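You operate a simulated robot arm through the tools that you are given. There is no shell and no other tool. Be economical: measure what you need, move in short steps, check, and stop when the job is done.

You run a simulated robot arm. Do the job below in one go: nothing can be reset, and whatever is moved stays where it is left.

Task
Wipe the clamp block's plate clean, then clamp the white lid on it.
Fine: use the wooden pad and put it back; lay the lid square and shut both clamps.

Only the result counts: the job must be done as asked and must still hold three seconds after the hand-in. Knocking over, shifting, dropping, spilling or breaking anything else fails it. A push-on lid holds only when it is set on centred and level and pressed home; a screw cap is set on level and turned clockwise until tight.

Robot
A 7-joint arm with a two-finger parallel gripper, fixed in place. Base frame: the origin is at the foot of the arm, x ahead of it, y to its left, z up; the work surface is at about z = 0. Readings come in mm, rad, newtons and seconds.
With the tool pointing down near the work surface it reaches from about 240 to 620 mm from the base axis. Its first joint turns from -1.152 to 1.152 rad. Payload 2.6 kg.
The tool frame sits at the grasp point between the pads (the TCP): z along the fingers, y along the line on which they close. The tips reach 30 mm beyond it. The gripper opens to 94 mm. The fingers are 28 mm wide and 10 mm thick; the gripper's body (50 by 96 mm) begins 55 mm behind the TCP.
Orientation is that of the tool frame in the base frame, as a unit quaternion [w, x, y, z]. With the fingers straight down and closing along the base's y, the tool's x points along the base's -x, its y along +y and its z along -z.

Tools
- The arm moves only by the tool arm_command. Its argument "targets" is a list of rows, each an object of numbers (a shift or turn left out is 0, a gripper value left out holds the last): "dx", "dy", "dz": the shift along the base's x, y, z in mm; "ax", "ay", "az": the turn, a rotation vector about the base's x, y, z in rad; "gripper": the opening in per cent of the stroke, from 0 (shut) to 100 (fully open). In form: [{"dx": .., "dy": .., "dz": .., "ax": .., "ay": .., "az": .., "gripper": ..}, ...]. A call has 1 to 8 rows; each row shifts and turns the commanded pose from where the row before left it. A row lasts 0.2 s, in which the tool goes at most 50 mm and 0.15 rad; a call with a longer step from one row to the next is refused whole, and so is a gripper value outside its range. A pose out of reach is approached as far as the arm can. The call stops where the force on the tool passes 40 N (or 10 N more than at its start, if that is more) or the arm is blocked; 0.2 s more then pass. Each finger travels about 72 mm/s and halts on what it meets, pressing with about 26 N; the grip force reading is that of the motor and also rises with nothing between the fingers. The clock runs only during rows and for 0.2 s after the last one: add rows that do not move to give the fingers time. The reply holds the time, the measured pose of the TCP, the force on the tool along the base axes, the opening and the grip force, in the units named above and with some noise.
- Cameras (640 x 400 px; columns grow to the right, rows downward): "scene" is fixed at [49, 453.3, 573.8]; the picture's right is [-0.48, -0.88, 0.00], its down [-0.56, 0.31, -0.76] and it looks along [0.67, -0.37, -0.64] (base axes); focal length 278 px, centre (320, 200). "wrist" rides on the gripper at [-37, 0, -58] in the tool frame; the picture's right is [0.00, -1.00, 0.00], its down [0.97, 0.00, -0.24] and it looks along [0.24, 0.00, 0.97] (tool axes); focal length 218 px, centre (320, 200). There is no depth. A picture from a camera that has moved, and an enlarged one, comes with that camera's place and axes in the base frame and with its lens. The place of the scene camera against the robot may be out by one fixed shift of up to 25 mm in any direction.
- grab_frame(camera): a new picture of that camera. The clock stands still meanwhile.
- close_up(camera, box): a new picture of the part [left, top, right, bottom] of that camera's present view, enlarged. The clock stands still meanwhile.
- hand_in(): hands the job in; it is judged then, once.

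Work in short steps. Places have to be worked out from the pictures, the camera data and where the tool is seen: move nearer, look again, correct. Check each grasp and each placing, and mend what went wrong. You have 120 turns and 76 pictures in all, those below and enlarged ones among them. Open the gripper and draw the arm clear of the work before you hand the job in, unless the task says otherwise; then end with one line.

The tools are called after ">>>" by a JSON object that holds its "method" and its "body". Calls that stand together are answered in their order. arm_command: Moves the arm, as the interface text tells. Its arguments: {"type":"object","properties":{"targets":{"type":"array"}},"required":["targets"]} The other tools are called the same way: grab_frame (camera) takes a picture; close_up (camera, box) takes an enlarged picture of a part of a camera's view; hand_in () hands the job in.

At the start:

```text
time_s: 0.0
tool_pos: [275.6, 277.8, 377.5]
orientation: [0.0, 0.0, 1.0, 0.0]
ft_force: [0.0, 0.3, -0.6]
gripper_width: 94.0
finger_force: 0.0
```

scene: 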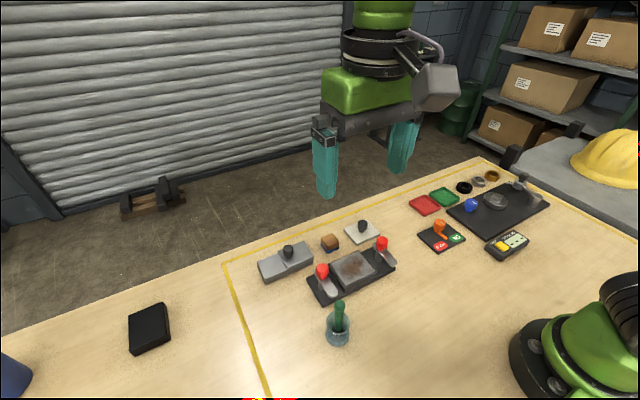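
wrist: 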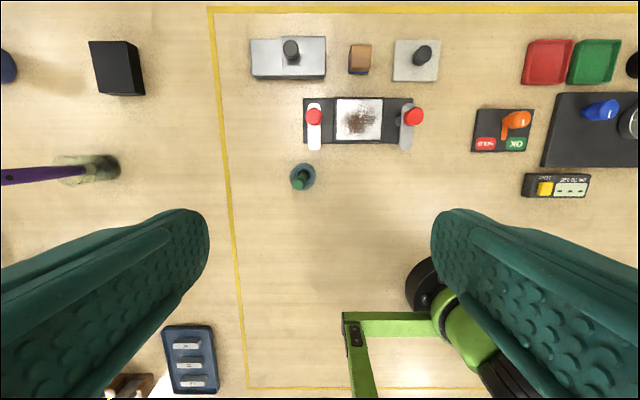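

The clamp block with its dirty plate is ahead, with the wooden pad and white lid behind it. I'll take enlarged views first.

>>> {"method": "close_up", "body": {"camera": "wrist", "box": [240, 20, 450, 200]}}

>>> {"method": "close_up", "body": {"camera": "scene", "box": [240, 200, 420, 320]}}

```text
2.22 times, centred on (345, 110) of wrist
camera zoom: at [310.8, 277.6, 435.2], right [0.0, -1.0, 0.0], down [-0.97, 0.0, 0.24], along [-0.24, 0.0, -0.97], focal length 485 px, centre (264, 400)
```

zoom: 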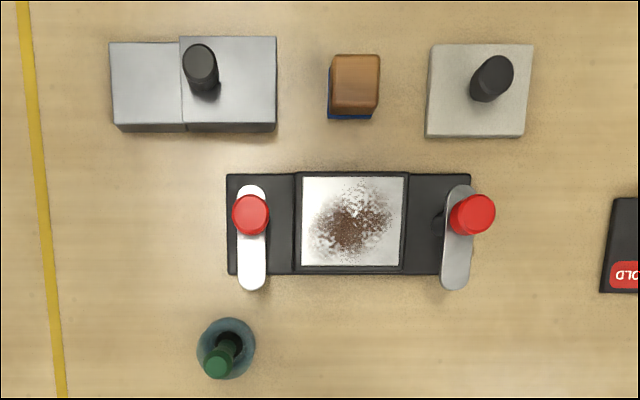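

```text
3.33 times, centred on (330, 260) of scene
camera zoom: at [49.0, 453.3, 573.8], right [-0.48, -0.88, 0.0], down [-0.56, 0.31, -0.76], along [0.67, -0.37, -0.64], focal length 925 px, centre (287, 0)
```

zoom: 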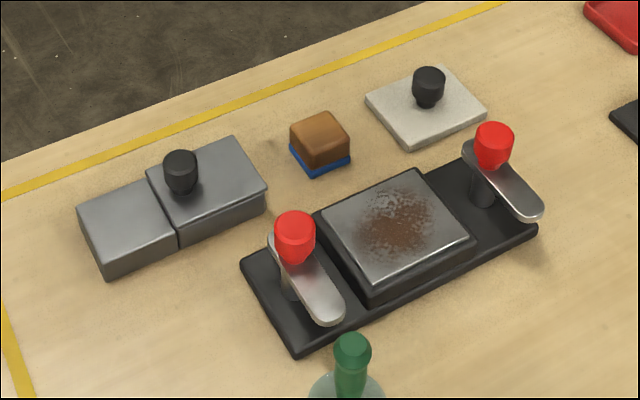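

The levers are swung open (free ends towards the robot), and the pad is near (455, 208). I'll go above the pad with a part-open gripper and look again.

>>> {"method": "arm_command", "body": {"targets": [{"dx": 30, "dy": -11.5, "dz": -29, "gripper": 64}, {"dx": 30, "dy": -11.5, "dz": -29}, {"dx": 30, "dy": -11.5, "dz": -29}, {"dx": 30, "dy": -11.5, "dz": -29}, {"dx": 30, "dy": -11.5, "dz": -29}, {"dx": 30, "dy": -11.5, "dz": -29}, {}]}}

>>> {"method": "grab_frame", "body": {"camera": "wrist"}}

```text
time_s: 1.6
tool_pos: [454.4, 208.1, 202.7]
orientation: [0.0, -0.001, 1.0, 0.0]
ft_force: [0.2, -0.2, 0.2]
gripper_width: 60.1
finger_force: 0.0
```

```text
71 pictures are left
camera wrist: at [491.4, 207.6, 260.0], right [0.0, -1.0, 0.0], down [-0.97, 0.0, 0.24], along [-0.24, 0.0, -0.97], focal length 218 px, centre (320, 200)
```

wrist: 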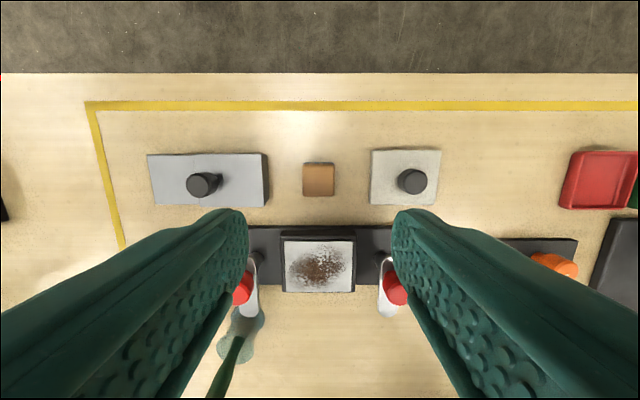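

Pad centre is at about (456, 208.5), top near z = 23. I'll descend partway and check.

>>> {"method": "arm_command", "body": {"targets": [{"dx": 1.5, "dz": -40}, {"dz": -40}, {"dz": -25}, {}]}}

>>> {"method": "grab_frame", "body": {"camera": "wrist"}}

>>> {"method": "close_up", "body": {"camera": "scene", "box": [250, 180, 430, 310]}}

```text
time_s: 2.6
tool_pos: [455.2, 208.4, 98.8]
orientation: [0.0, 0.0, 1.0, 0.0]
ft_force: [0.8, -0.1, 0.3]
gripper_width: 60.1
finger_force: 0.0
```

```text
70 pictures are left
camera wrist: at [491.9, 208.6, 155.4], right [0.0, -1.0, 0.0], down [-0.97, 0.0, 0.24], along [-0.24, 0.0, -0.97], focal length 218 px, centre (320, 200)
```

wrist: 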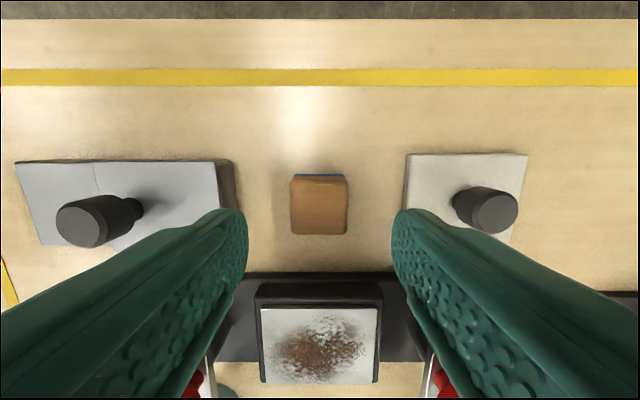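

```text
3.08 times, centred on (340, 245) of scene
camera zoom: at [49.0, 453.3, 573.8], right [-0.48, -0.88, 0.0], down [-0.56, 0.31, -0.76], along [0.67, -0.37, -0.64], focal length 854 px, centre (258, 62)
```

zoom: 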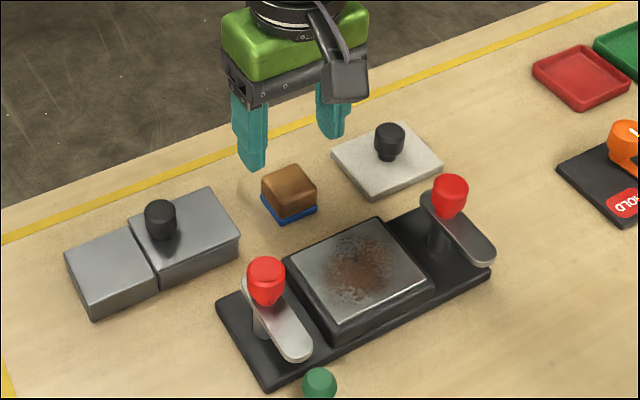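

The pad sits centred between the fingers. I'll lower to TCP z ≈ 38 and close.

>>> {"method": "arm_command", "body": {"targets": [{"dx": -0.5, "dz": -30}, {"dz": -30}, {}, {"gripper": 20}, {"gripper": 20}, {}]}}

>>> {"method": "grab_frame", "body": {"camera": "wrist"}}

```text
time_s: 4.0
tool_pos: [454.7, 209.7, 38.6]
orientation: [0.0, 0.0, 1.0, 0.0]
ft_force: [-0.1, -0.1, 0.8]
gripper_width: 35.0
finger_force: 25.8
```

```text
68 pictures are left
camera wrist: at [491.6, 208.6, 95.5], right [0.0, -1.0, 0.0], down [-0.97, 0.0, 0.24], along [-0.24, 0.0, -0.97], focal length 218 px, centre (320, 200)
```

wrist: 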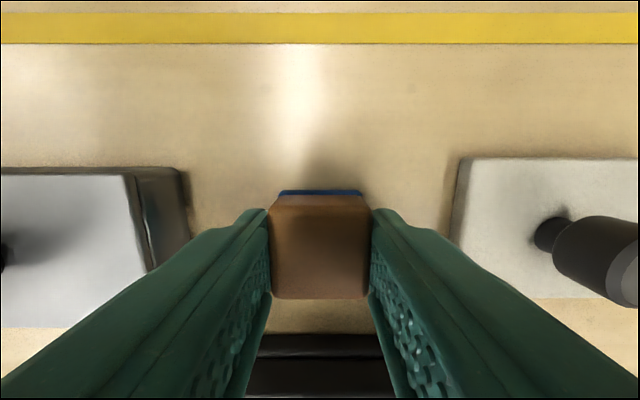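

The pad is gripped (35 mm). The plate is around (353.5, 208), top z ≈ 31, so I'll lift, move over it and descend to just above.

>>> {"method": "arm_command", "body": {"targets": [{"dz": 35}, {"dz": 35}, {"dx": -35}, {"dx": -35}, {"dx": -31}, {"dz": -20}, {"dz": -12}, {}]}}

>>> {"method": "close_up", "body": {"camera": "scene", "box": [280, 200, 430, 310]}}

>>> {"method": "grab_frame", "body": {"camera": "wrist"}}

```text
time_s: 5.8
tool_pos: [354.7, 208.3, 77.1]
orientation: [0.0, -0.001, 1.0, 0.001]
ft_force: [-0.9, -0.2, -0.2]
gripper_width: 34.7
finger_force: 26.0
```

```text
3.64 times, centred on (355, 255) of scene
camera zoom: at [49.0, 453.3, 573.8], right [-0.48, -0.88, 0.0], down [-0.56, 0.31, -0.76], along [0.67, -0.37, -0.64], focal length 1010 px, centre (193, 0)
```

zoom: 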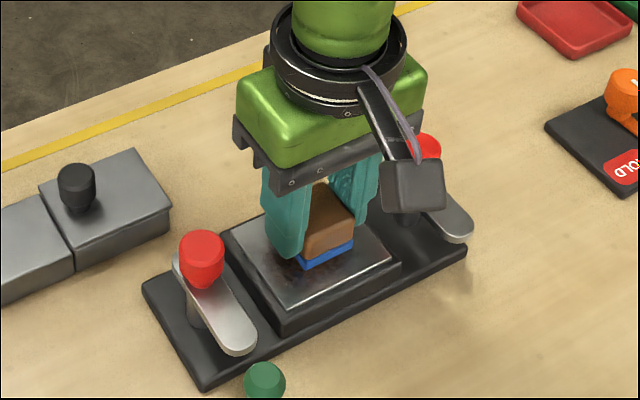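

```text
66 pictures are left
camera wrist: at [390.9, 208.3, 134.0], right [0.0, -1.0, 0.0], down [-0.97, 0.0, 0.24], along [-0.24, 0.0, -0.97], focal length 218 px, centre (320, 200)
```

wrist: 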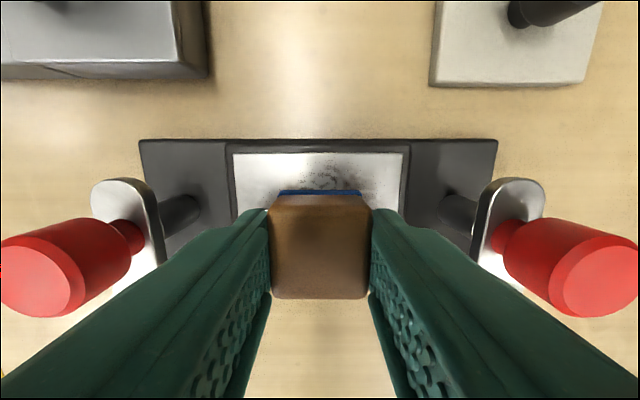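

The pad hovers about 8 mm above the plate. I'll lower it gently to contact.

>>> {"method": "arm_command", "body": {"targets": [{"dz": -3}, {"dz": -2}, {"dz": -1}, {}]}}

```text
time_s: 6.8
tool_pos: [354.2, 208.8, 71.9]
orientation: [0.001, 0.002, 1.0, 0.001]
ft_force: [-4.8, -4.0, 18.9]
gripper_width: 35.0
finger_force: 26.3
```

Contact at z ≈ 72 with ~19 N. I'll ease off slightly and wipe in raster strokes.

>>> {"method": "arm_command", "body": {"targets": [{"dz": 0.6}, {"dy": 10}, {"dy": 10}, {"dx": 8}, {"dx": 7}, {"dy": -10}, {"dy": -10}, {"dy": -10}]}}

```text
time_s: 8.6
tool_pos: [369.2, 199.6, 72.7]
orientation: [0.001, 0.0, 1.0, 0.001]
ft_force: [0.3, 4.4, 10.4]
gripper_width: 34.8
finger_force: 25.5
```

Steady contact at about 10 N, so I'll continue the raster.

>>> {"method": "arm_command", "body": {"targets": [{"dy": -11}, {"dx": -8}, {"dx": -7}, {"dy": 10}, {"dy": 10}, {"dy": 10}, {"dy": 11}, {"dx": -8}]}}

>>> {"method": "arm_command", "body": {"targets": [{"dx": -8}, {"dy": -10}, {"dy": -10}, {"dy": -10}, {"dy": -11}, {"dx": 8}, {"dy": 10}, {"dy": 10}]}}

```text
time_s: 10.4
tool_pos: [345.4, 230.1, 71.6]
orientation: [0.001, -0.001, 1.0, 0.0]
ft_force: [4.8, 1.5, 12.7]
gripper_width: 34.9
finger_force: 25.8
```

```text
time_s: 12.2
tool_pos: [345.4, 207.0, 71.6]
orientation: [0.0, -0.001, 1.0, -0.001]
ft_force: [2.1, -6.6, 15.6]
gripper_width: 34.8
finger_force: 26.1
```

I'll lift away towards the pad's home spot and look at the plate from there.

>>> {"method": "arm_command", "body": {"targets": [{"dz": 37.4}, {"dx": 40, "dy": 1}, {"dx": 40}, {"dx": 29}, {}]}}

>>> {"method": "close_up", "body": {"camera": "wrist", "box": [220, 250, 420, 400]}}

>>> {"method": "close_up", "body": {"camera": "scene", "box": [300, 230, 400, 310]}}

```text
time_s: 13.4
tool_pos: [455.9, 209.1, 108.6]
orientation: [0.0, 0.0, 1.0, 0.0]
ft_force: [-1.2, -0.5, -0.1]
gripper_width: 34.7
finger_force: 26.4
```

```text
2.67 times, centred on (320, 325) of wrist
camera zoom: at [492.5, 208.6, 165.3], right [0.0, -1.0, 0.0], down [-0.97, 0.0, 0.24], along [-0.24, 0.0, -0.97], focal length 582 px, centre (320, -133)
```

zoom: 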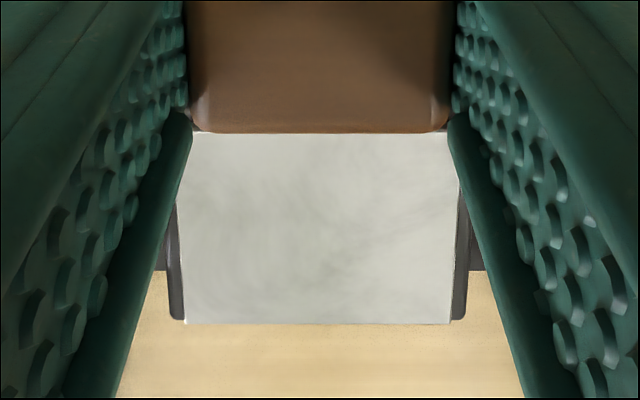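

```text
5.00 times, centred on (350, 270) of scene
camera zoom: at [49.0, 453.3, 573.8], right [-0.48, -0.88, 0.0], down [-0.56, 0.31, -0.76], along [0.67, -0.37, -0.64], focal length 1388 px, centre (170, -150)
```

zoom: 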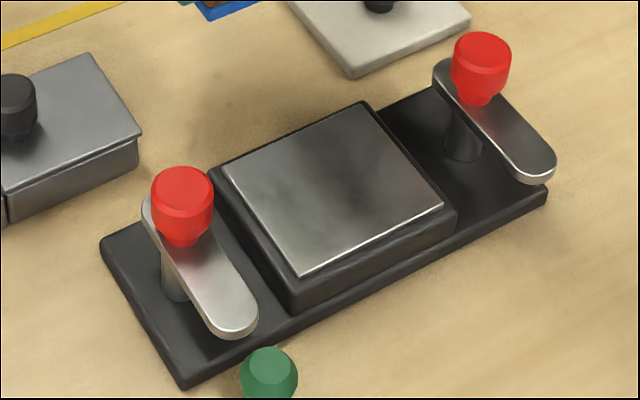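

The plate looks clean. I'll put the pad down at its old place.

>>> {"method": "arm_command", "body": {"targets": [{"dx": -0.5, "dz": -40}, {"dz": -25}, {"dz": -3}, {}]}}

>>> {"method": "arm_command", "body": {"targets": [{"dz": -1}, {}]}}

```text
time_s: 14.4
tool_pos: [454.6, 208.9, 40.2]
orientation: [0.0, 0.0, 1.0, -0.001]
ft_force: [0.5, 0.1, -1.0]
gripper_width: 35.0
finger_force: 25.8
```

```text
time_s: 15.0
tool_pos: [454.5, 209.0, 40.3]
orientation: [0.0, 0.0, 1.0, 0.001]
ft_force: [-0.2, -0.4, -1.3]
gripper_width: 34.7
finger_force: 26.6
```

No contact yet, so a little lower, as I grasped it at 38.5.

>>> {"method": "arm_command", "body": {"targets": [{"dz": -1}, {}]}}

```text
time_s: 15.6
tool_pos: [456.0, 209.7, 38.9]
orientation: [-0.001, 0.0, 1.0, -0.001]
ft_force: [0.2, 0.2, -0.7]
gripper_width: 34.9
finger_force: 25.5
```

>>> {"method": "arm_command", "body": {"targets": [{"dz": -0.5}, {}]}}

```text
time_s: 16.2
tool_pos: [453.7, 209.2, 39.2]
orientation: [0.0, 0.0, 1.0, 0.0]
ft_force: [0.1, -0.6, -0.7]
gripper_width: 34.8
finger_force: 25.9
```

Still no contact force; I'll step down a bit more.

>>> {"method": "arm_command", "body": {"targets": [{"dz": -0.7}, {}]}}

```text
time_s: 16.8
tool_pos: [454.7, 209.9, 38.3]
orientation: [0.001, -0.001, 1.0, 0.0]
ft_force: [0.7, -1.5, 2.4]
gripper_width: 35.0
finger_force: 26.5
```

Touchdown (≈3 N). I'll open to 60 mm, back off upward and look.

>>> {"method": "arm_command", "body": {"targets": [{"gripper": 64}, {"gripper": 64}, {}, {"dz": 30}, {"dz": 40}, {}]}}

>>> {"method": "grab_frame", "body": {"camera": "wrist"}}

```text
time_s: 18.2
tool_pos: [453.4, 209.9, 106.8]
orientation: [0.0, 0.0, 1.0, 0.0]
ft_force: [0.9, -0.2, 0.1]
gripper_width: 60.1
finger_force: 0.0
```

```text
63 pictures are left
camera wrist: at [490.1, 208.5, 164.3], right [0.0, -1.0, 0.0], down [-0.97, 0.0, 0.24], along [-0.24, 0.0, -0.97], focal length 218 px, centre (320, 200)
```

wrist: 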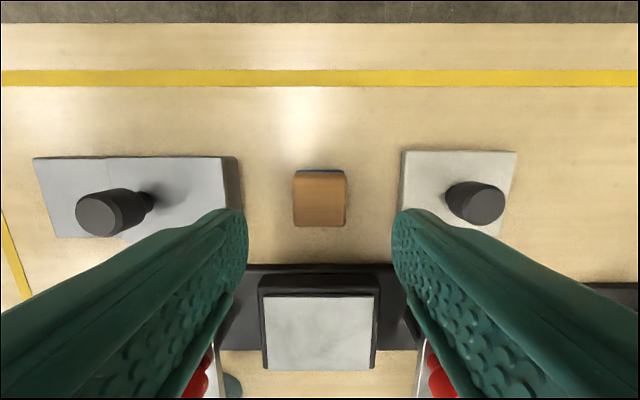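

The plate is clean and the pad is home. Next I'll move above the lid and look.

>>> {"method": "arm_command", "body": {"targets": [{"dz": 35}, {"dy": -49}, {"dy": -49}, {}]}}

>>> {"method": "grab_frame", "body": {"camera": "wrist"}}

>>> {"method": "close_up", "body": {"camera": "scene", "box": [310, 170, 430, 260]}}

```text
time_s: 19.2
tool_pos: [453.8, 111.0, 142.1]
orientation: [0.0, 0.0, 1.0, 0.001]
ft_force: [-0.2, 0.1, 0.1]
gripper_width: 60.2
finger_force: 0.0
```

```text
62 pictures are left
camera wrist: at [490.5, 109.7, 199.5], right [0.0, -1.0, 0.0], down [-0.97, 0.0, 0.24], along [-0.24, 0.0, -0.97], focal length 218 px, centre (320, 200)
```

wrist: 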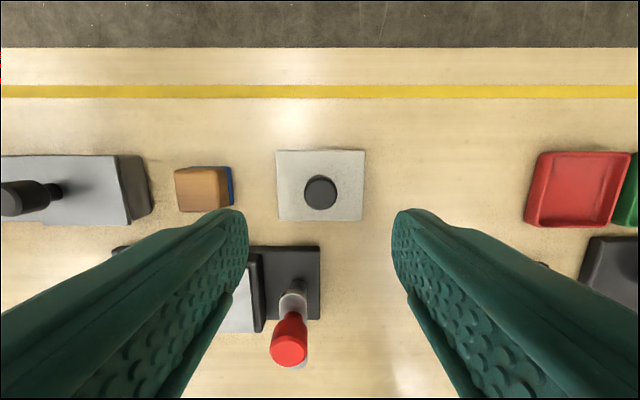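

```text
4.44 times, centred on (370, 215) of scene
camera zoom: at [49.0, 453.3, 573.8], right [-0.48, -0.88, 0.0], down [-0.56, 0.31, -0.76], along [0.67, -0.37, -0.64], focal length 1234 px, centre (98, 133)
```

zoom: 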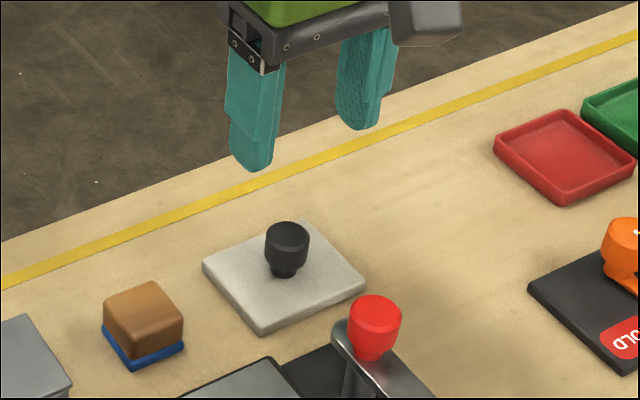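

The lid is centred under the tool, about 2 mm ahead. I'll lower and look closer to learn the knob's height.

>>> {"method": "arm_command", "body": {"targets": [{"dx": 2, "dz": -30}, {"dz": -30}, {}]}}

>>> {"method": "grab_frame", "body": {"camera": "wrist"}}

>>> {"method": "close_up", "body": {"camera": "scene", "box": [330, 190, 400, 250]}}

```text
time_s: 20.0
tool_pos: [456.5, 111.0, 82.8]
orientation: [0.0, 0.0, 1.0, 0.0]
ft_force: [0.5, 0.5, -0.5]
gripper_width: 60.0
finger_force: 0.0
```

```text
60 pictures are left
camera wrist: at [493.0, 110.4, 139.6], right [0.0, -1.0, 0.0], down [-0.97, 0.0, 0.24], along [-0.24, 0.0, -0.97], focal length 218 px, centre (320, 200)
```

wrist: 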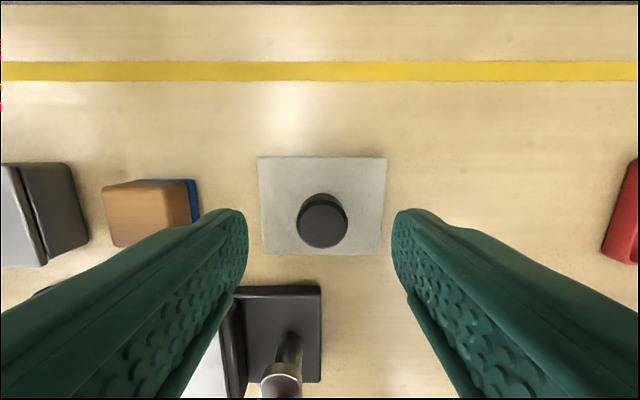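

```text
6.67 times, centred on (365, 220) of scene
camera zoom: at [49.0, 453.3, 573.8], right [-0.48, -0.88, 0.0], down [-0.56, 0.31, -0.76], along [0.67, -0.37, -0.64], focal length 1851 px, centre (20, 67)
```

zoom: 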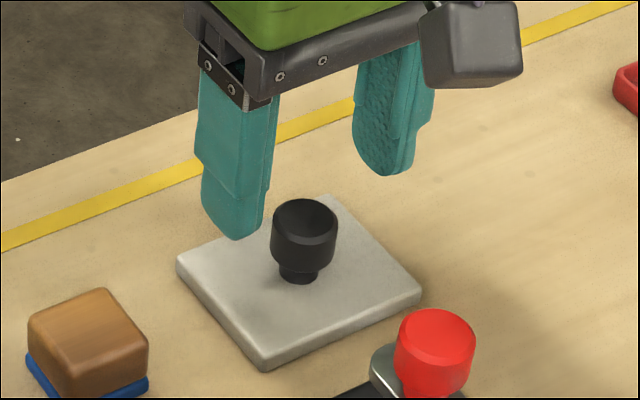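

Knob ~25 mm across, top at about z 36, lid ~8 mm thick. I'll lower so the pads span the head (TCP z ≈ 45) and grip.

>>> {"method": "arm_command", "body": {"targets": [{"dy": -1, "dz": -20}, {"dz": -17}, {}, {"gripper": 10}, {"gripper": 10}, {"gripper": 10}, {}]}}

>>> {"method": "grab_frame", "body": {"camera": "wrist"}}

>>> {"method": "close_up", "body": {"camera": "scene", "box": [330, 190, 400, 250]}}

```text
time_s: 21.6
tool_pos: [455.7, 110.3, 44.8]
orientation: [0.0, 0.0, 1.0, -0.001]
ft_force: [1.1, -0.6, -0.7]
gripper_width: 25.3
finger_force: 25.6
```

```text
58 pictures are left
camera wrist: at [492.9, 110.1, 102.5], right [0.0, -1.0, 0.0], down [-0.97, 0.0, 0.24], along [-0.24, 0.0, -0.97], focal length 218 px, centre (320, 200)
```

wrist: 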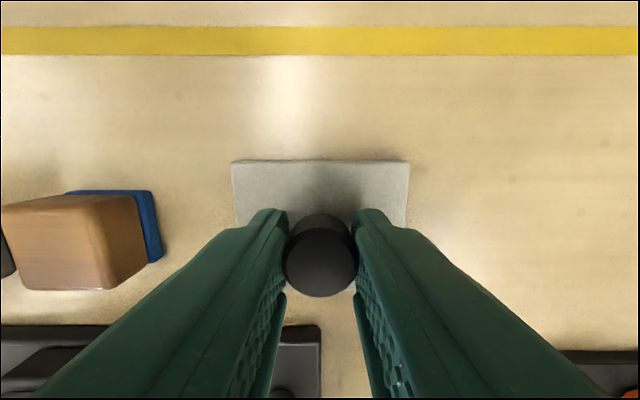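

```text
6.67 times, centred on (365, 220) of scene
camera zoom: at [49.0, 453.3, 573.8], right [-0.48, -0.88, 0.0], down [-0.56, 0.31, -0.76], along [0.67, -0.37, -0.64], focal length 1851 px, centre (20, 67)
```

zoom: 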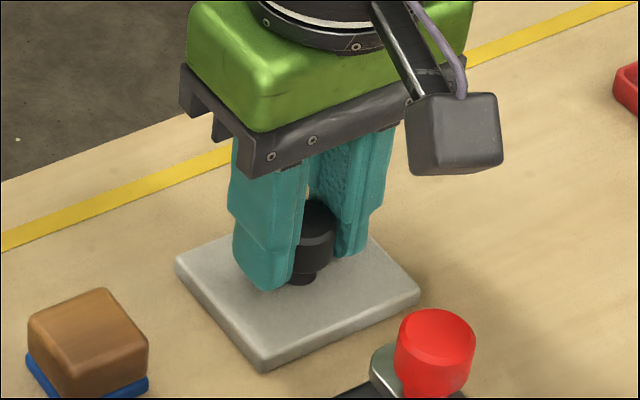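

Gripped at 25.3 mm. I'll lift, carry over the pad at height, come in between the red knobs, and hover over the plate.

>>> {"method": "arm_command", "body": {"targets": [{"dz": 35}, {"dz": 35}, {"dy": 33}, {"dy": 33}, {"dy": 33}, {}]}}

>>> {"method": "arm_command", "body": {"targets": [{"dx": -34}, {"dx": -33}, {"dx": -33}, {}, {"dz": -15}, {"dz": -10}, {}]}}

>>> {"method": "grab_frame", "body": {"camera": "wrist"}}

>>> {"method": "close_up", "body": {"camera": "scene", "box": [290, 220, 410, 310]}}

```text
time_s: 23.0
tool_pos: [456.1, 209.6, 116.3]
orientation: [0.0, 0.0, 1.0, 0.0]
ft_force: [0.7, 0.5, -0.7]
gripper_width: 25.0
finger_force: 25.9
```

```text
time_s: 24.6
tool_pos: [357.1, 209.6, 90.3]
orientation: [0.0, 0.0, 1.0, 0.001]
ft_force: [0.6, -0.3, -2.0]
gripper_width: 25.2
finger_force: 25.8
```

```text
56 pictures are left
camera wrist: at [393.3, 209.0, 148.2], right [0.0, -1.0, 0.0], down [-0.97, 0.0, 0.24], along [-0.24, 0.0, -0.97], focal length 218 px, centre (320, 200)
```

wrist: 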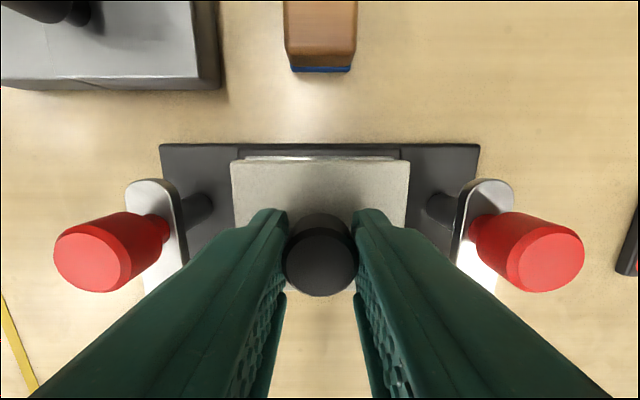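

```text
4.44 times, centred on (350, 265) of scene
camera zoom: at [49.0, 453.3, 573.8], right [-0.48, -0.88, 0.0], down [-0.56, 0.31, -0.76], along [0.67, -0.37, -0.64], focal length 1234 px, centre (187, -89)
```

zoom: 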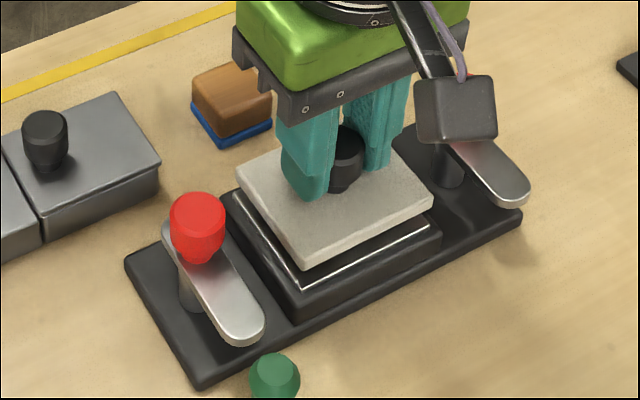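

The lid is nearly aligned; the wrist view suggests about +1 mm in x. I'll lower to a small gap and compare edges closely.

>>> {"method": "arm_command", "body": {"targets": [{"dx": 1, "dz": -4}, {"dz": -4.5}, {}]}}

>>> {"method": "close_up", "body": {"camera": "wrist", "box": [220, 130, 420, 230]}}

>>> {"method": "close_up", "body": {"camera": "scene", "box": [325, 240, 395, 295]}}

```text
time_s: 25.4
tool_pos: [356.7, 209.5, 82.8]
orientation: [-0.001, 0.001, 1.0, 0.0]
ft_force: [0.5, -0.7, -0.9]
gripper_width: 25.1
finger_force: 26.2
```

```text
3.20 times, centred on (320, 180) of wrist
camera zoom: at [394.5, 208.7, 139.7], right [0.0, -1.0, 0.0], down [-0.97, 0.0, 0.24], along [-0.24, 0.0, -0.97], focal length 698 px, centre (320, 264)
```

zoom: 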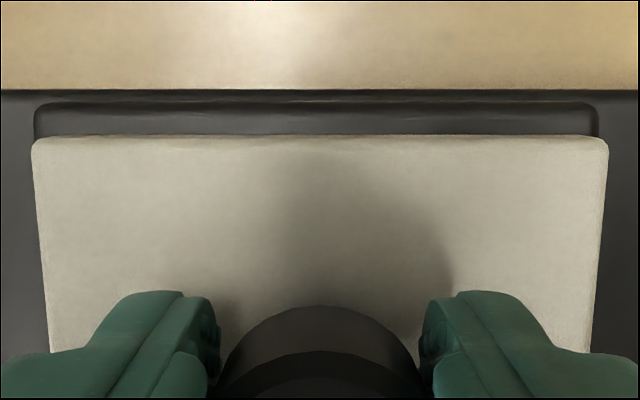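

```text
7.27 times, centred on (360, 268) of scene
camera zoom: at [49.0, 453.3, 573.8], right [-0.48, -0.88, 0.0], down [-0.56, 0.31, -0.76], along [0.67, -0.37, -0.64], focal length 2019 px, centre (29, -291)
```

zoom: 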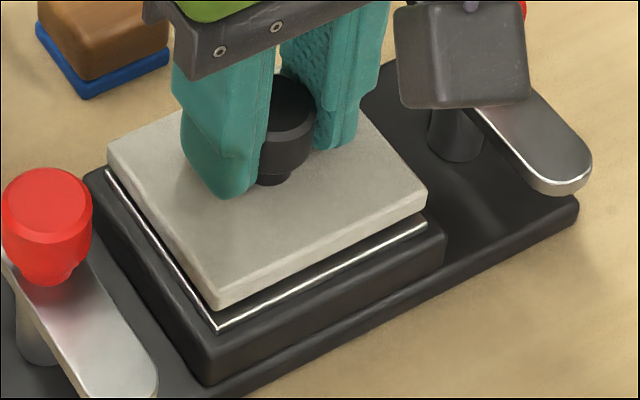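

Edges line up within about 0.5 mm; I'll nudge +0.5 in y and −0.3 in x and lower to contact.

>>> {"method": "arm_command", "body": {"targets": [{"dx": -0.3, "dy": 0.5, "dz": -2}, {"dz": -1}, {}]}}

>>> {"method": "arm_command", "body": {"targets": [{"dz": -0.8}, {}]}}

```text
time_s: 26.2
tool_pos: [356.1, 209.5, 79.8]
orientation: [0.0, 0.0, 1.0, 0.0]
ft_force: [-1.4, 0.2, 0.3]
gripper_width: 24.9
finger_force: 26.0
```

```text
time_s: 26.8
tool_pos: [356.4, 209.6, 79.0]
orientation: [0.0, 0.001, 1.0, 0.001]
ft_force: [-5.6, -2.8, 14.8]
gripper_width: 25.5
finger_force: 25.6
```

Contact at z ≈ 78.5 with 15 N. I'll check the seating before release.

>>> {"method": "close_up", "body": {"camera": "scene", "box": [325, 240, 395, 295]}}

>>> {"method": "close_up", "body": {"camera": "wrist", "box": [220, 130, 420, 230]}}

```text
7.27 times, centred on (360, 268) of scene
camera zoom: at [48.9, 453.2, 573.8], right [-0.48, -0.88, 0.0], down [-0.56, 0.31, -0.76], along [0.67, -0.37, -0.64], focal length 2019 px, centre (29, -291)
```

zoom: 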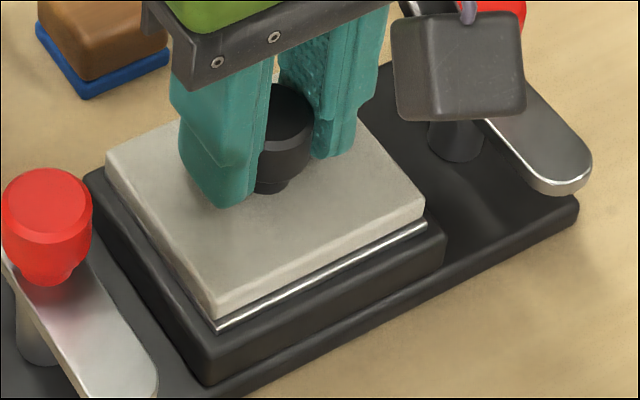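

```text
3.20 times, centred on (320, 180) of wrist
camera zoom: at [394.0, 209.3, 136.4], right [0.0, -1.0, 0.0], down [-0.97, 0.0, 0.24], along [-0.24, 0.0, -0.97], focal length 698 px, centre (320, 264)
```

zoom: 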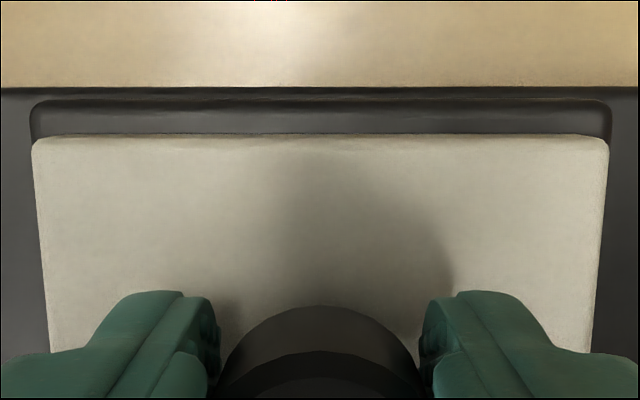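

Y is well centred; a thin strip of plate shows along the front. I'll zoom in to judge the x offset.

>>> {"method": "close_up", "body": {"camera": "scene", "box": [344, 268, 374, 292]}}

>>> {"method": "close_up", "body": {"camera": "wrist", "box": [225, 150, 285, 190]}}

```text
16.00 times, centred on (359, 280) of scene
camera zoom: at [48.9, 453.2, 573.8], right [-0.48, -0.88, 0.0], down [-0.56, 0.31, -0.76], along [0.67, -0.37, -0.64], focal length 4442 px, centre (-304, -1080)
```

zoom: 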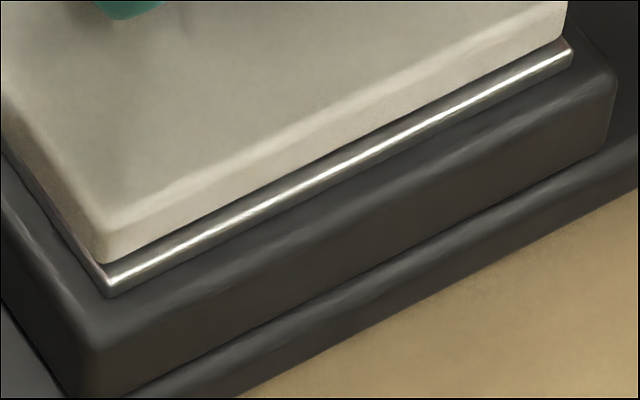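

```text
10.00 times, centred on (255, 170) of wrist
camera zoom: at [394.0, 209.3, 136.4], right [0.0, -1.0, 0.0], down [-0.97, 0.0, 0.24], along [-0.24, 0.0, -0.97], focal length 2183 px, centre (970, 500)
```

zoom: 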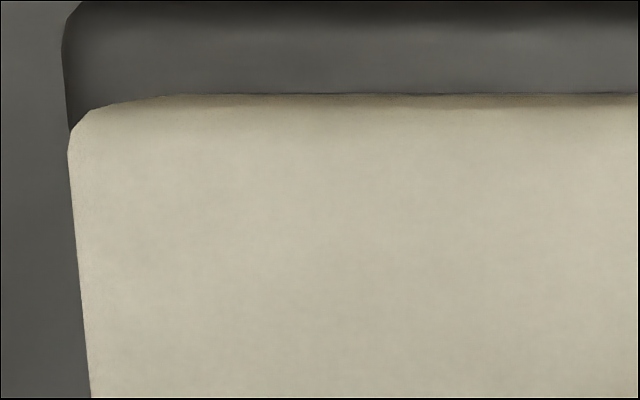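

The front strip is about 2 mm against nearly nothing behind, so the lid sits ~1 mm too far in +x. I'll raise a hair, shift −1 mm, and set it down again.

>>> {"method": "arm_command", "body": {"targets": [{"dz": 2.5}, {"dx": -1}, {}, {"dz": -1.5}, {"dz": -1}, {}]}}

>>> {"method": "close_up", "body": {"camera": "scene", "box": [344, 268, 374, 292]}}

>>> {"method": "close_up", "body": {"camera": "wrist", "box": [220, 130, 420, 230]}}

```text
time_s: 28.2
tool_pos: [356.2, 210.0, 78.8]
orientation: [0.0, 0.0, 1.0, 0.001]
ft_force: [-7.3, -4.9, 21.8]
gripper_width: 25.3
finger_force: 25.7
```

```text
16.00 times, centred on (359, 280) of scene
camera zoom: at [48.9, 453.2, 573.8], right [-0.48, -0.88, 0.0], down [-0.56, 0.31, -0.76], along [0.67, -0.37, -0.64], focal length 4442 px, centre (-304, -1080)
```

zoom: 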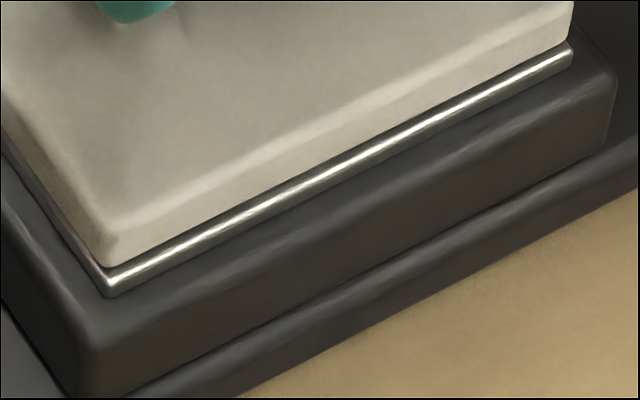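

```text
3.20 times, centred on (320, 180) of wrist
camera zoom: at [393.2, 209.0, 136.4], right [0.0, -1.0, 0.0], down [-0.97, 0.0, 0.24], along [-0.24, 0.0, -0.97], focal length 698 px, centre (320, 264)
```

zoom: 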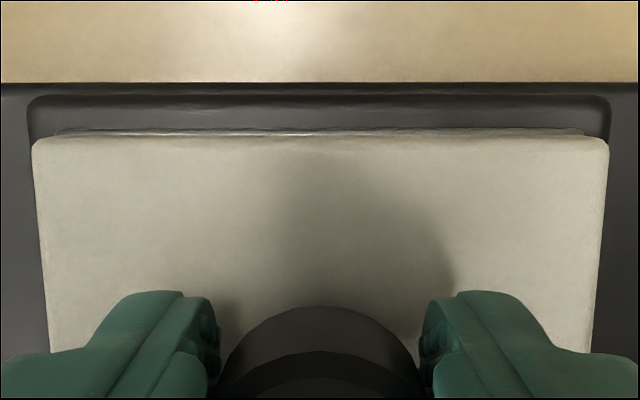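

Plate now shows equally front and back, so it's centred. I'll ease off, release and rise straight up.

>>> {"method": "arm_command", "body": {"targets": [{"dz": 0.8}, {"gripper": 64}, {"gripper": 64}, {}, {"dz": 30}, {"dz": 40}, {"dz": 40}, {}]}}

>>> {"method": "grab_frame", "body": {"camera": "wrist"}}

>>> {"method": "close_up", "body": {"camera": "scene", "box": [290, 220, 410, 310]}}

```text
time_s: 30.0
tool_pos: [356.8, 208.6, 189.7]
orientation: [-0.001, 0.001, 1.0, -0.001]
ft_force: [0.2, 0.0, 0.7]
gripper_width: 60.4
finger_force: 0.0
```

```text
46 pictures are left
camera wrist: at [393.2, 209.0, 247.1], right [0.0, -1.0, 0.0], down [-0.97, 0.0, 0.24], along [-0.24, 0.0, -0.97], focal length 218 px, centre (320, 200)
```

wrist: 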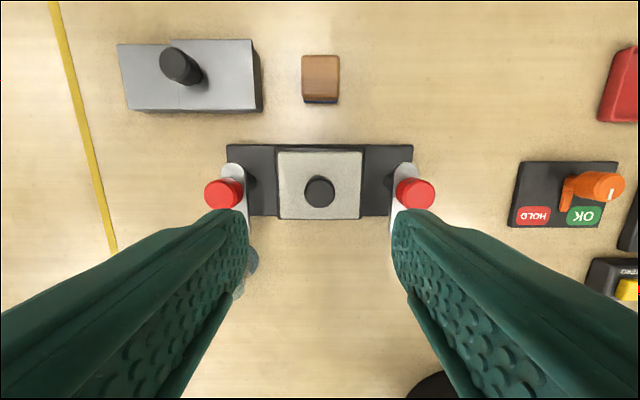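

```text
4.44 times, centred on (350, 265) of scene
camera zoom: at [49.0, 453.3, 573.8], right [-0.48, -0.88, 0.0], down [-0.56, 0.31, -0.76], along [0.67, -0.37, -0.64], focal length 1234 px, centre (187, -89)
```

zoom: 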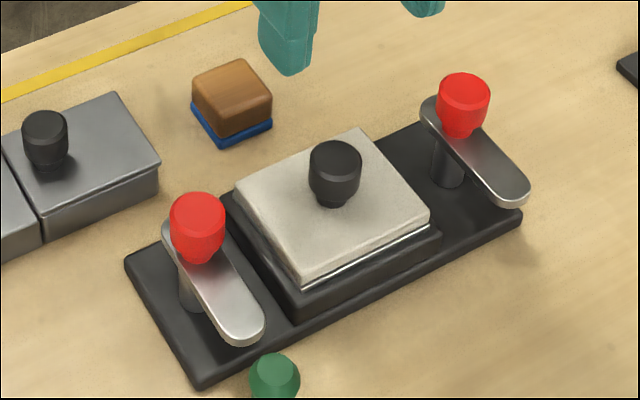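

The lid sits square. Next the left clamp: closed fingers will push the bar from its outer (+y) side. I'll move beside it, above, and look.

>>> {"method": "arm_command", "body": {"targets": [{"dx": -12, "dy": 36, "gripper": 0}, {"dx": -12, "dy": 36}, {"dx": -11, "dy": 37}, {"dz": -40}, {"dz": -30}, {}]}}

>>> {"method": "grab_frame", "body": {"camera": "wrist"}}

>>> {"method": "close_up", "body": {"camera": "scene", "box": [280, 220, 400, 340]}}

```text
time_s: 31.4
tool_pos: [320.3, 320.2, 117.6]
orientation: [0.0, 0.001, 1.0, 0.0]
ft_force: [-0.2, 0.0, 0.6]
gripper_width: 0.0
finger_force: 25.7
```

```text
44 pictures are left
camera wrist: at [357.6, 318.5, 175.4], right [0.0, -1.0, 0.0], down [-0.97, 0.0, 0.24], along [-0.24, 0.0, -0.97], focal length 218 px, centre (320, 200)
```

wrist: 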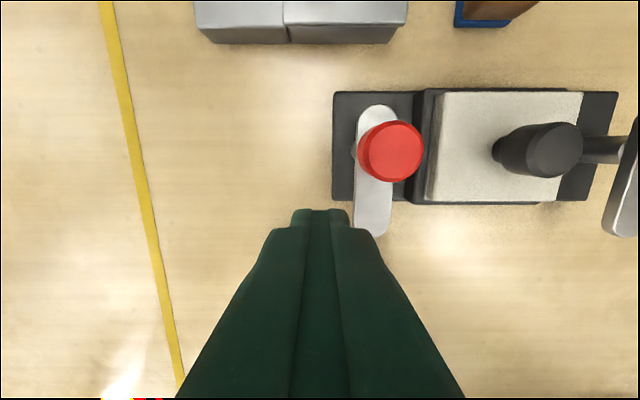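

```text
3.33 times, centred on (340, 280) of scene
camera zoom: at [49.0, 453.3, 573.8], right [-0.48, -0.88, 0.0], down [-0.56, 0.31, -0.76], along [0.67, -0.37, -0.64], focal length 925 px, centre (253, -67)
```

zoom: 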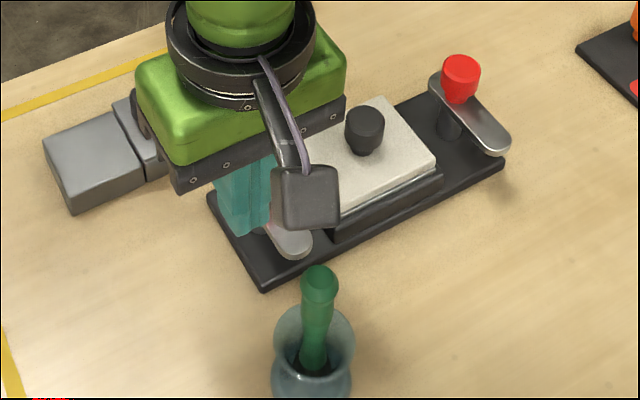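

The bar's outer edge is near y 297 and its tip near x 303. I'll lower in two steps, watching the green tool in the jar against the wrist box.

>>> {"method": "arm_command", "body": {"targets": [{"dx": 2, "dz": -14}, {"dz": -13}, {}]}}

>>> {"method": "grab_frame", "body": {"camera": "scene"}}

```text
time_s: 32.2
tool_pos: [324.1, 318.9, 92.1]
orientation: [0.0, 0.0, 1.0, 0.0]
ft_force: [1.0, -0.1, 0.0]
gripper_width: 0.0
finger_force: 25.8
```

```text
42 pictures are left
```

scene: 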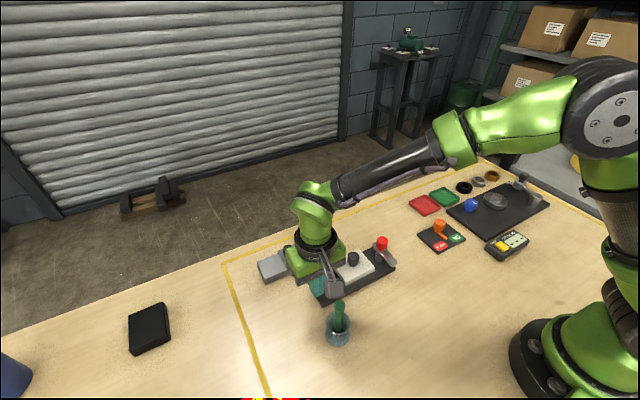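

The box is nearer the camera and well above the green tool. I'll continue down to TCP z ≈ 72.

>>> {"method": "arm_command", "body": {"targets": [{"dz": -10}, {"dz": -10}, {}]}}

>>> {"method": "close_up", "body": {"camera": "scene", "box": [280, 220, 400, 350]}}

>>> {"method": "grab_frame", "body": {"camera": "wrist"}}

```text
time_s: 33.0
tool_pos: [323.5, 319.6, 71.8]
orientation: [0.0, 0.0, 1.0, -0.001]
ft_force: [0.9, 0.6, 0.4]
gripper_width: 0.0
finger_force: 25.9
```

```text
3.08 times, centred on (340, 285) of scene
camera zoom: at [49.0, 453.3, 573.8], right [-0.48, -0.88, 0.0], down [-0.56, 0.31, -0.76], along [0.67, -0.37, -0.64], focal length 854 px, centre (258, -62)
```

zoom: 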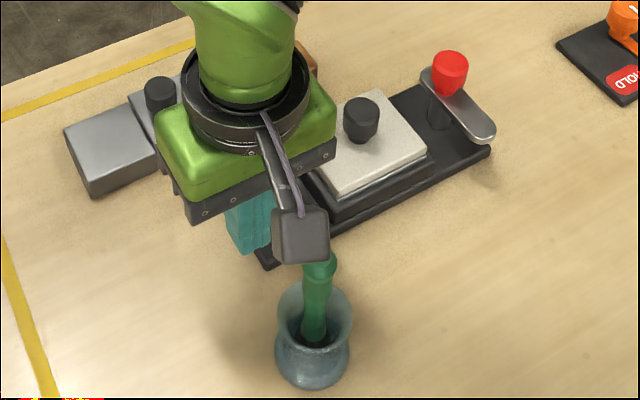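

```text
40 pictures are left
camera wrist: at [359.7, 318.7, 129.3], right [0.0, -1.0, 0.0], down [-0.97, 0.0, 0.24], along [-0.24, 0.0, -0.97], focal length 218 px, centre (320, 200)
```

wrist: 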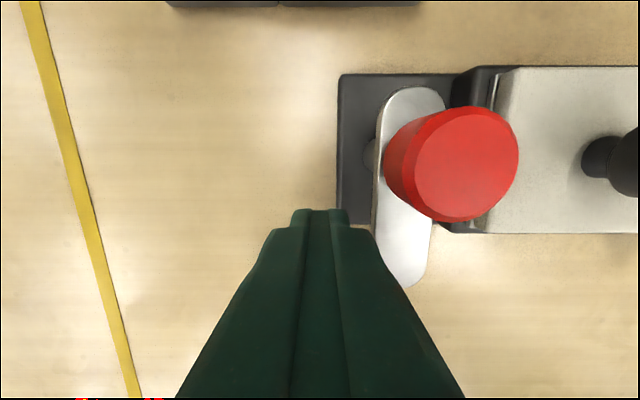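

Tips are at z ≈ 42 and the bar spans to z ≈ 50, so contact is good. I'll push the bar round in an arc about its pivot (~356.5, 287).

>>> {"method": "arm_command", "body": {"targets": [{"dy": -12}, {"dx": -3.5, "dy": -6}, {"dx": -3, "dy": -6.5}, {"dx": 1, "dy": -8}, {"dx": 1, "dy": -8}, {}]}}

>>> {"method": "grab_frame", "body": {"camera": "wrist"}}

```text
time_s: 34.4
tool_pos: [318.2, 277.3, 71.6]
orientation: [0.0, 0.0, 1.0, 0.0]
ft_force: [-0.5, -0.2, -0.4]
gripper_width: 0.0
finger_force: 26.1
```

```text
39 pictures are left
camera wrist: at [355.6, 277.8, 129.1], right [0.0, -1.0, 0.0], down [-0.97, 0.0, 0.24], along [-0.24, 0.0, -0.97], focal length 218 px, centre (320, 200)
```

wrist: 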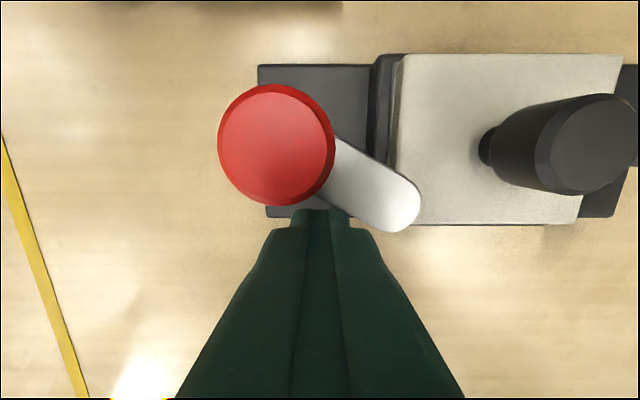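

The bar swings freely and reaches over the lid. I'll continue to the shut position.

>>> {"method": "arm_command", "body": {"targets": [{"dx": 4, "dy": -5}, {"dx": 4, "dy": -5}, {"dx": 4, "dy": -4.5}, {"dx": 1.5}, {}]}}

>>> {"method": "grab_frame", "body": {"camera": "wrist"}}

```text
time_s: 35.6
tool_pos: [330.3, 264.7, 72.0]
orientation: [-0.002, 0.0, 1.0, 0.0]
ft_force: [-15.0, -1.1, 4.6]
gripper_width: 0.0
finger_force: 26.0
```

```text
38 pictures are left
camera wrist: at [367.3, 263.7, 129.3], right [0.0, -1.0, 0.0], down [-0.97, 0.0, 0.24], along [-0.24, 0.0, -0.97], focal length 218 px, centre (320, 200)
```

wrist: 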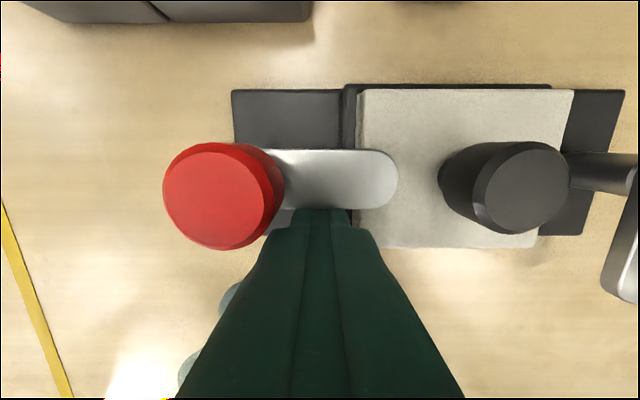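

The bar is square across the lid and resisting (15 N), which looks like an end stop. One small extra push will confirm it.

>>> {"method": "arm_command", "body": {"targets": [{"dx": 0.8}, {}]}}

```text
time_s: 36.2
tool_pos: [330.0, 265.4, 71.6]
orientation: [-0.004, 0.0, 1.0, -0.001]
ft_force: [-27.2, -1.5, 8.5]
gripper_width: 0.3
finger_force: 26.0
```

Firm stop: the left clamp is shut. I'll back off, rise, and go to the mirrored start at the right clamp.

>>> {"method": "arm_command", "body": {"targets": [{"dx": -12}, {"dz": 40}, {"dz": 40}, {"dx": 1, "dy": -41}, {"dx": 1, "dy": -41}, {"dy": -41}, {"dy": -40}, {}]}}

>>> {"method": "grab_frame", "body": {"camera": "wrist"}}

>>> {"method": "close_up", "body": {"camera": "scene", "box": [290, 220, 410, 310]}}

```text
time_s: 38.0
tool_pos: [323.0, 100.9, 151.8]
orientation: [-0.001, 0.0, 1.0, 0.001]
ft_force: [-0.8, -0.4, -0.5]
gripper_width: 0.1
finger_force: 26.3
```

```text
37 pictures are left
camera wrist: at [359.5, 99.2, 209.3], right [0.0, -1.0, 0.0], down [-0.97, 0.0, 0.24], along [-0.24, 0.0, -0.97], focal length 218 px, centre (320, 200)
```

wrist: 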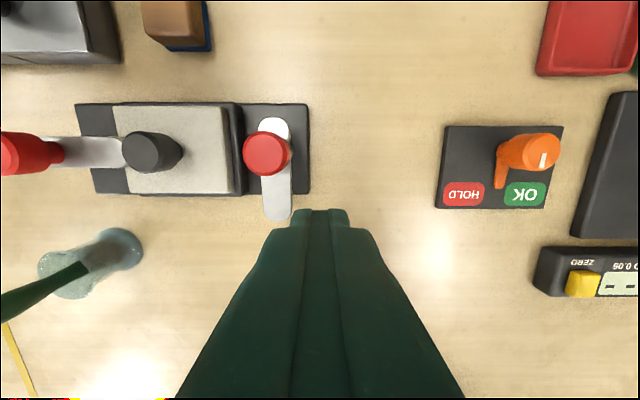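

```text
4.44 times, centred on (350, 265) of scene
camera zoom: at [49.0, 453.3, 573.8], right [-0.48, -0.88, 0.0], down [-0.56, 0.31, -0.76], along [0.67, -0.37, -0.64], focal length 1234 px, centre (187, -89)
```

zoom: 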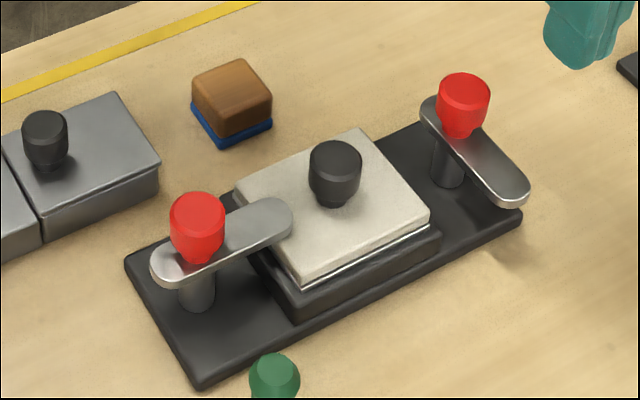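

Left clamp shut and lid undisturbed. The right bar spans y ≈ 121–142; I'll descend outside it.

>>> {"method": "arm_command", "body": {"targets": [{"dz": -40}, {"dz": -40}, {}]}}

>>> {"method": "grab_frame", "body": {"camera": "wrist"}}

```text
time_s: 38.8
tool_pos: [322.8, 102.4, 72.4]
orientation: [0.0, 0.0, 1.0, 0.0]
ft_force: [-0.9, 0.4, -0.3]
gripper_width: 0.0
finger_force: 26.5
```

```text
35 pictures are left
camera wrist: at [359.4, 100.4, 129.4], right [0.0, -1.0, 0.0], down [-0.97, 0.0, 0.24], along [-0.24, 0.0, -0.97], focal length 218 px, centre (320, 200)
```

wrist: 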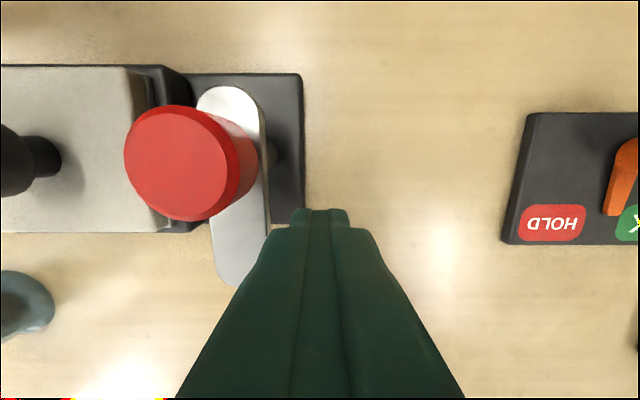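

Mirror image of the left side; I'll push along the mirrored arc.

>>> {"method": "arm_command", "body": {"targets": [{"dy": 12}, {"dx": -3.5, "dy": 6}, {"dx": -3, "dy": 6.5}, {"dx": 1, "dy": 8}, {"dx": 1, "dy": 8}, {}]}}

>>> {"method": "grab_frame", "body": {"camera": "wrist"}}

```text
time_s: 40.2
tool_pos: [318.8, 141.6, 72.2]
orientation: [0.0, 0.001, 1.0, 0.0]
ft_force: [0.2, -0.4, -0.4]
gripper_width: 0.0
finger_force: 26.3
```

```text
34 pictures are left
camera wrist: at [355.0, 140.4, 129.2], right [0.0, -1.0, 0.0], down [-0.97, 0.0, 0.24], along [-0.24, 0.0, -0.97], focal length 218 px, centre (320, 200)
```

wrist: 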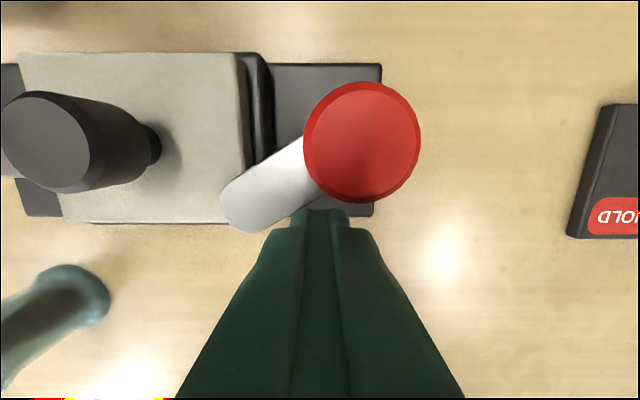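

Swinging as expected; I'll continue to the stop.

>>> {"method": "arm_command", "body": {"targets": [{"dx": 4, "dy": 5}, {"dx": 4, "dy": 5}, {"dx": 4, "dy": 4.5}, {"dx": 1.5}, {"dx": 0.7}, {}]}}

>>> {"method": "grab_frame", "body": {"camera": "wrist"}}

```text
time_s: 41.6
tool_pos: [329.1, 156.0, 73.0]
orientation: [-0.003, 0.0, 1.0, 0.0]
ft_force: [-22.3, 1.0, 8.3]
gripper_width: 0.2
finger_force: 26.0
```

```text
33 pictures are left
camera wrist: at [367.5, 155.6, 128.7], right [0.0, -1.0, 0.0], down [-0.97, 0.0, 0.25], along [-0.25, 0.0, -0.97], focal length 218 px, centre (320, 200)
```

wrist: 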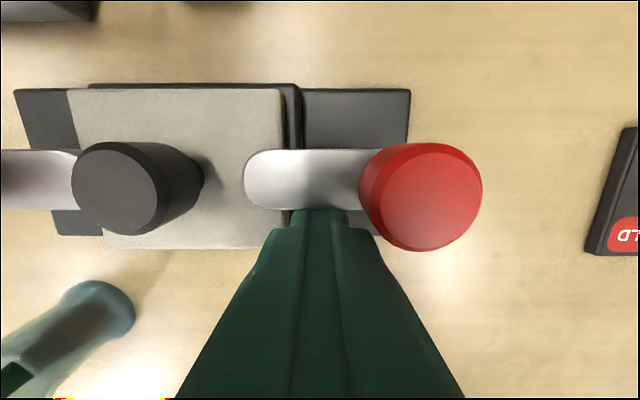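

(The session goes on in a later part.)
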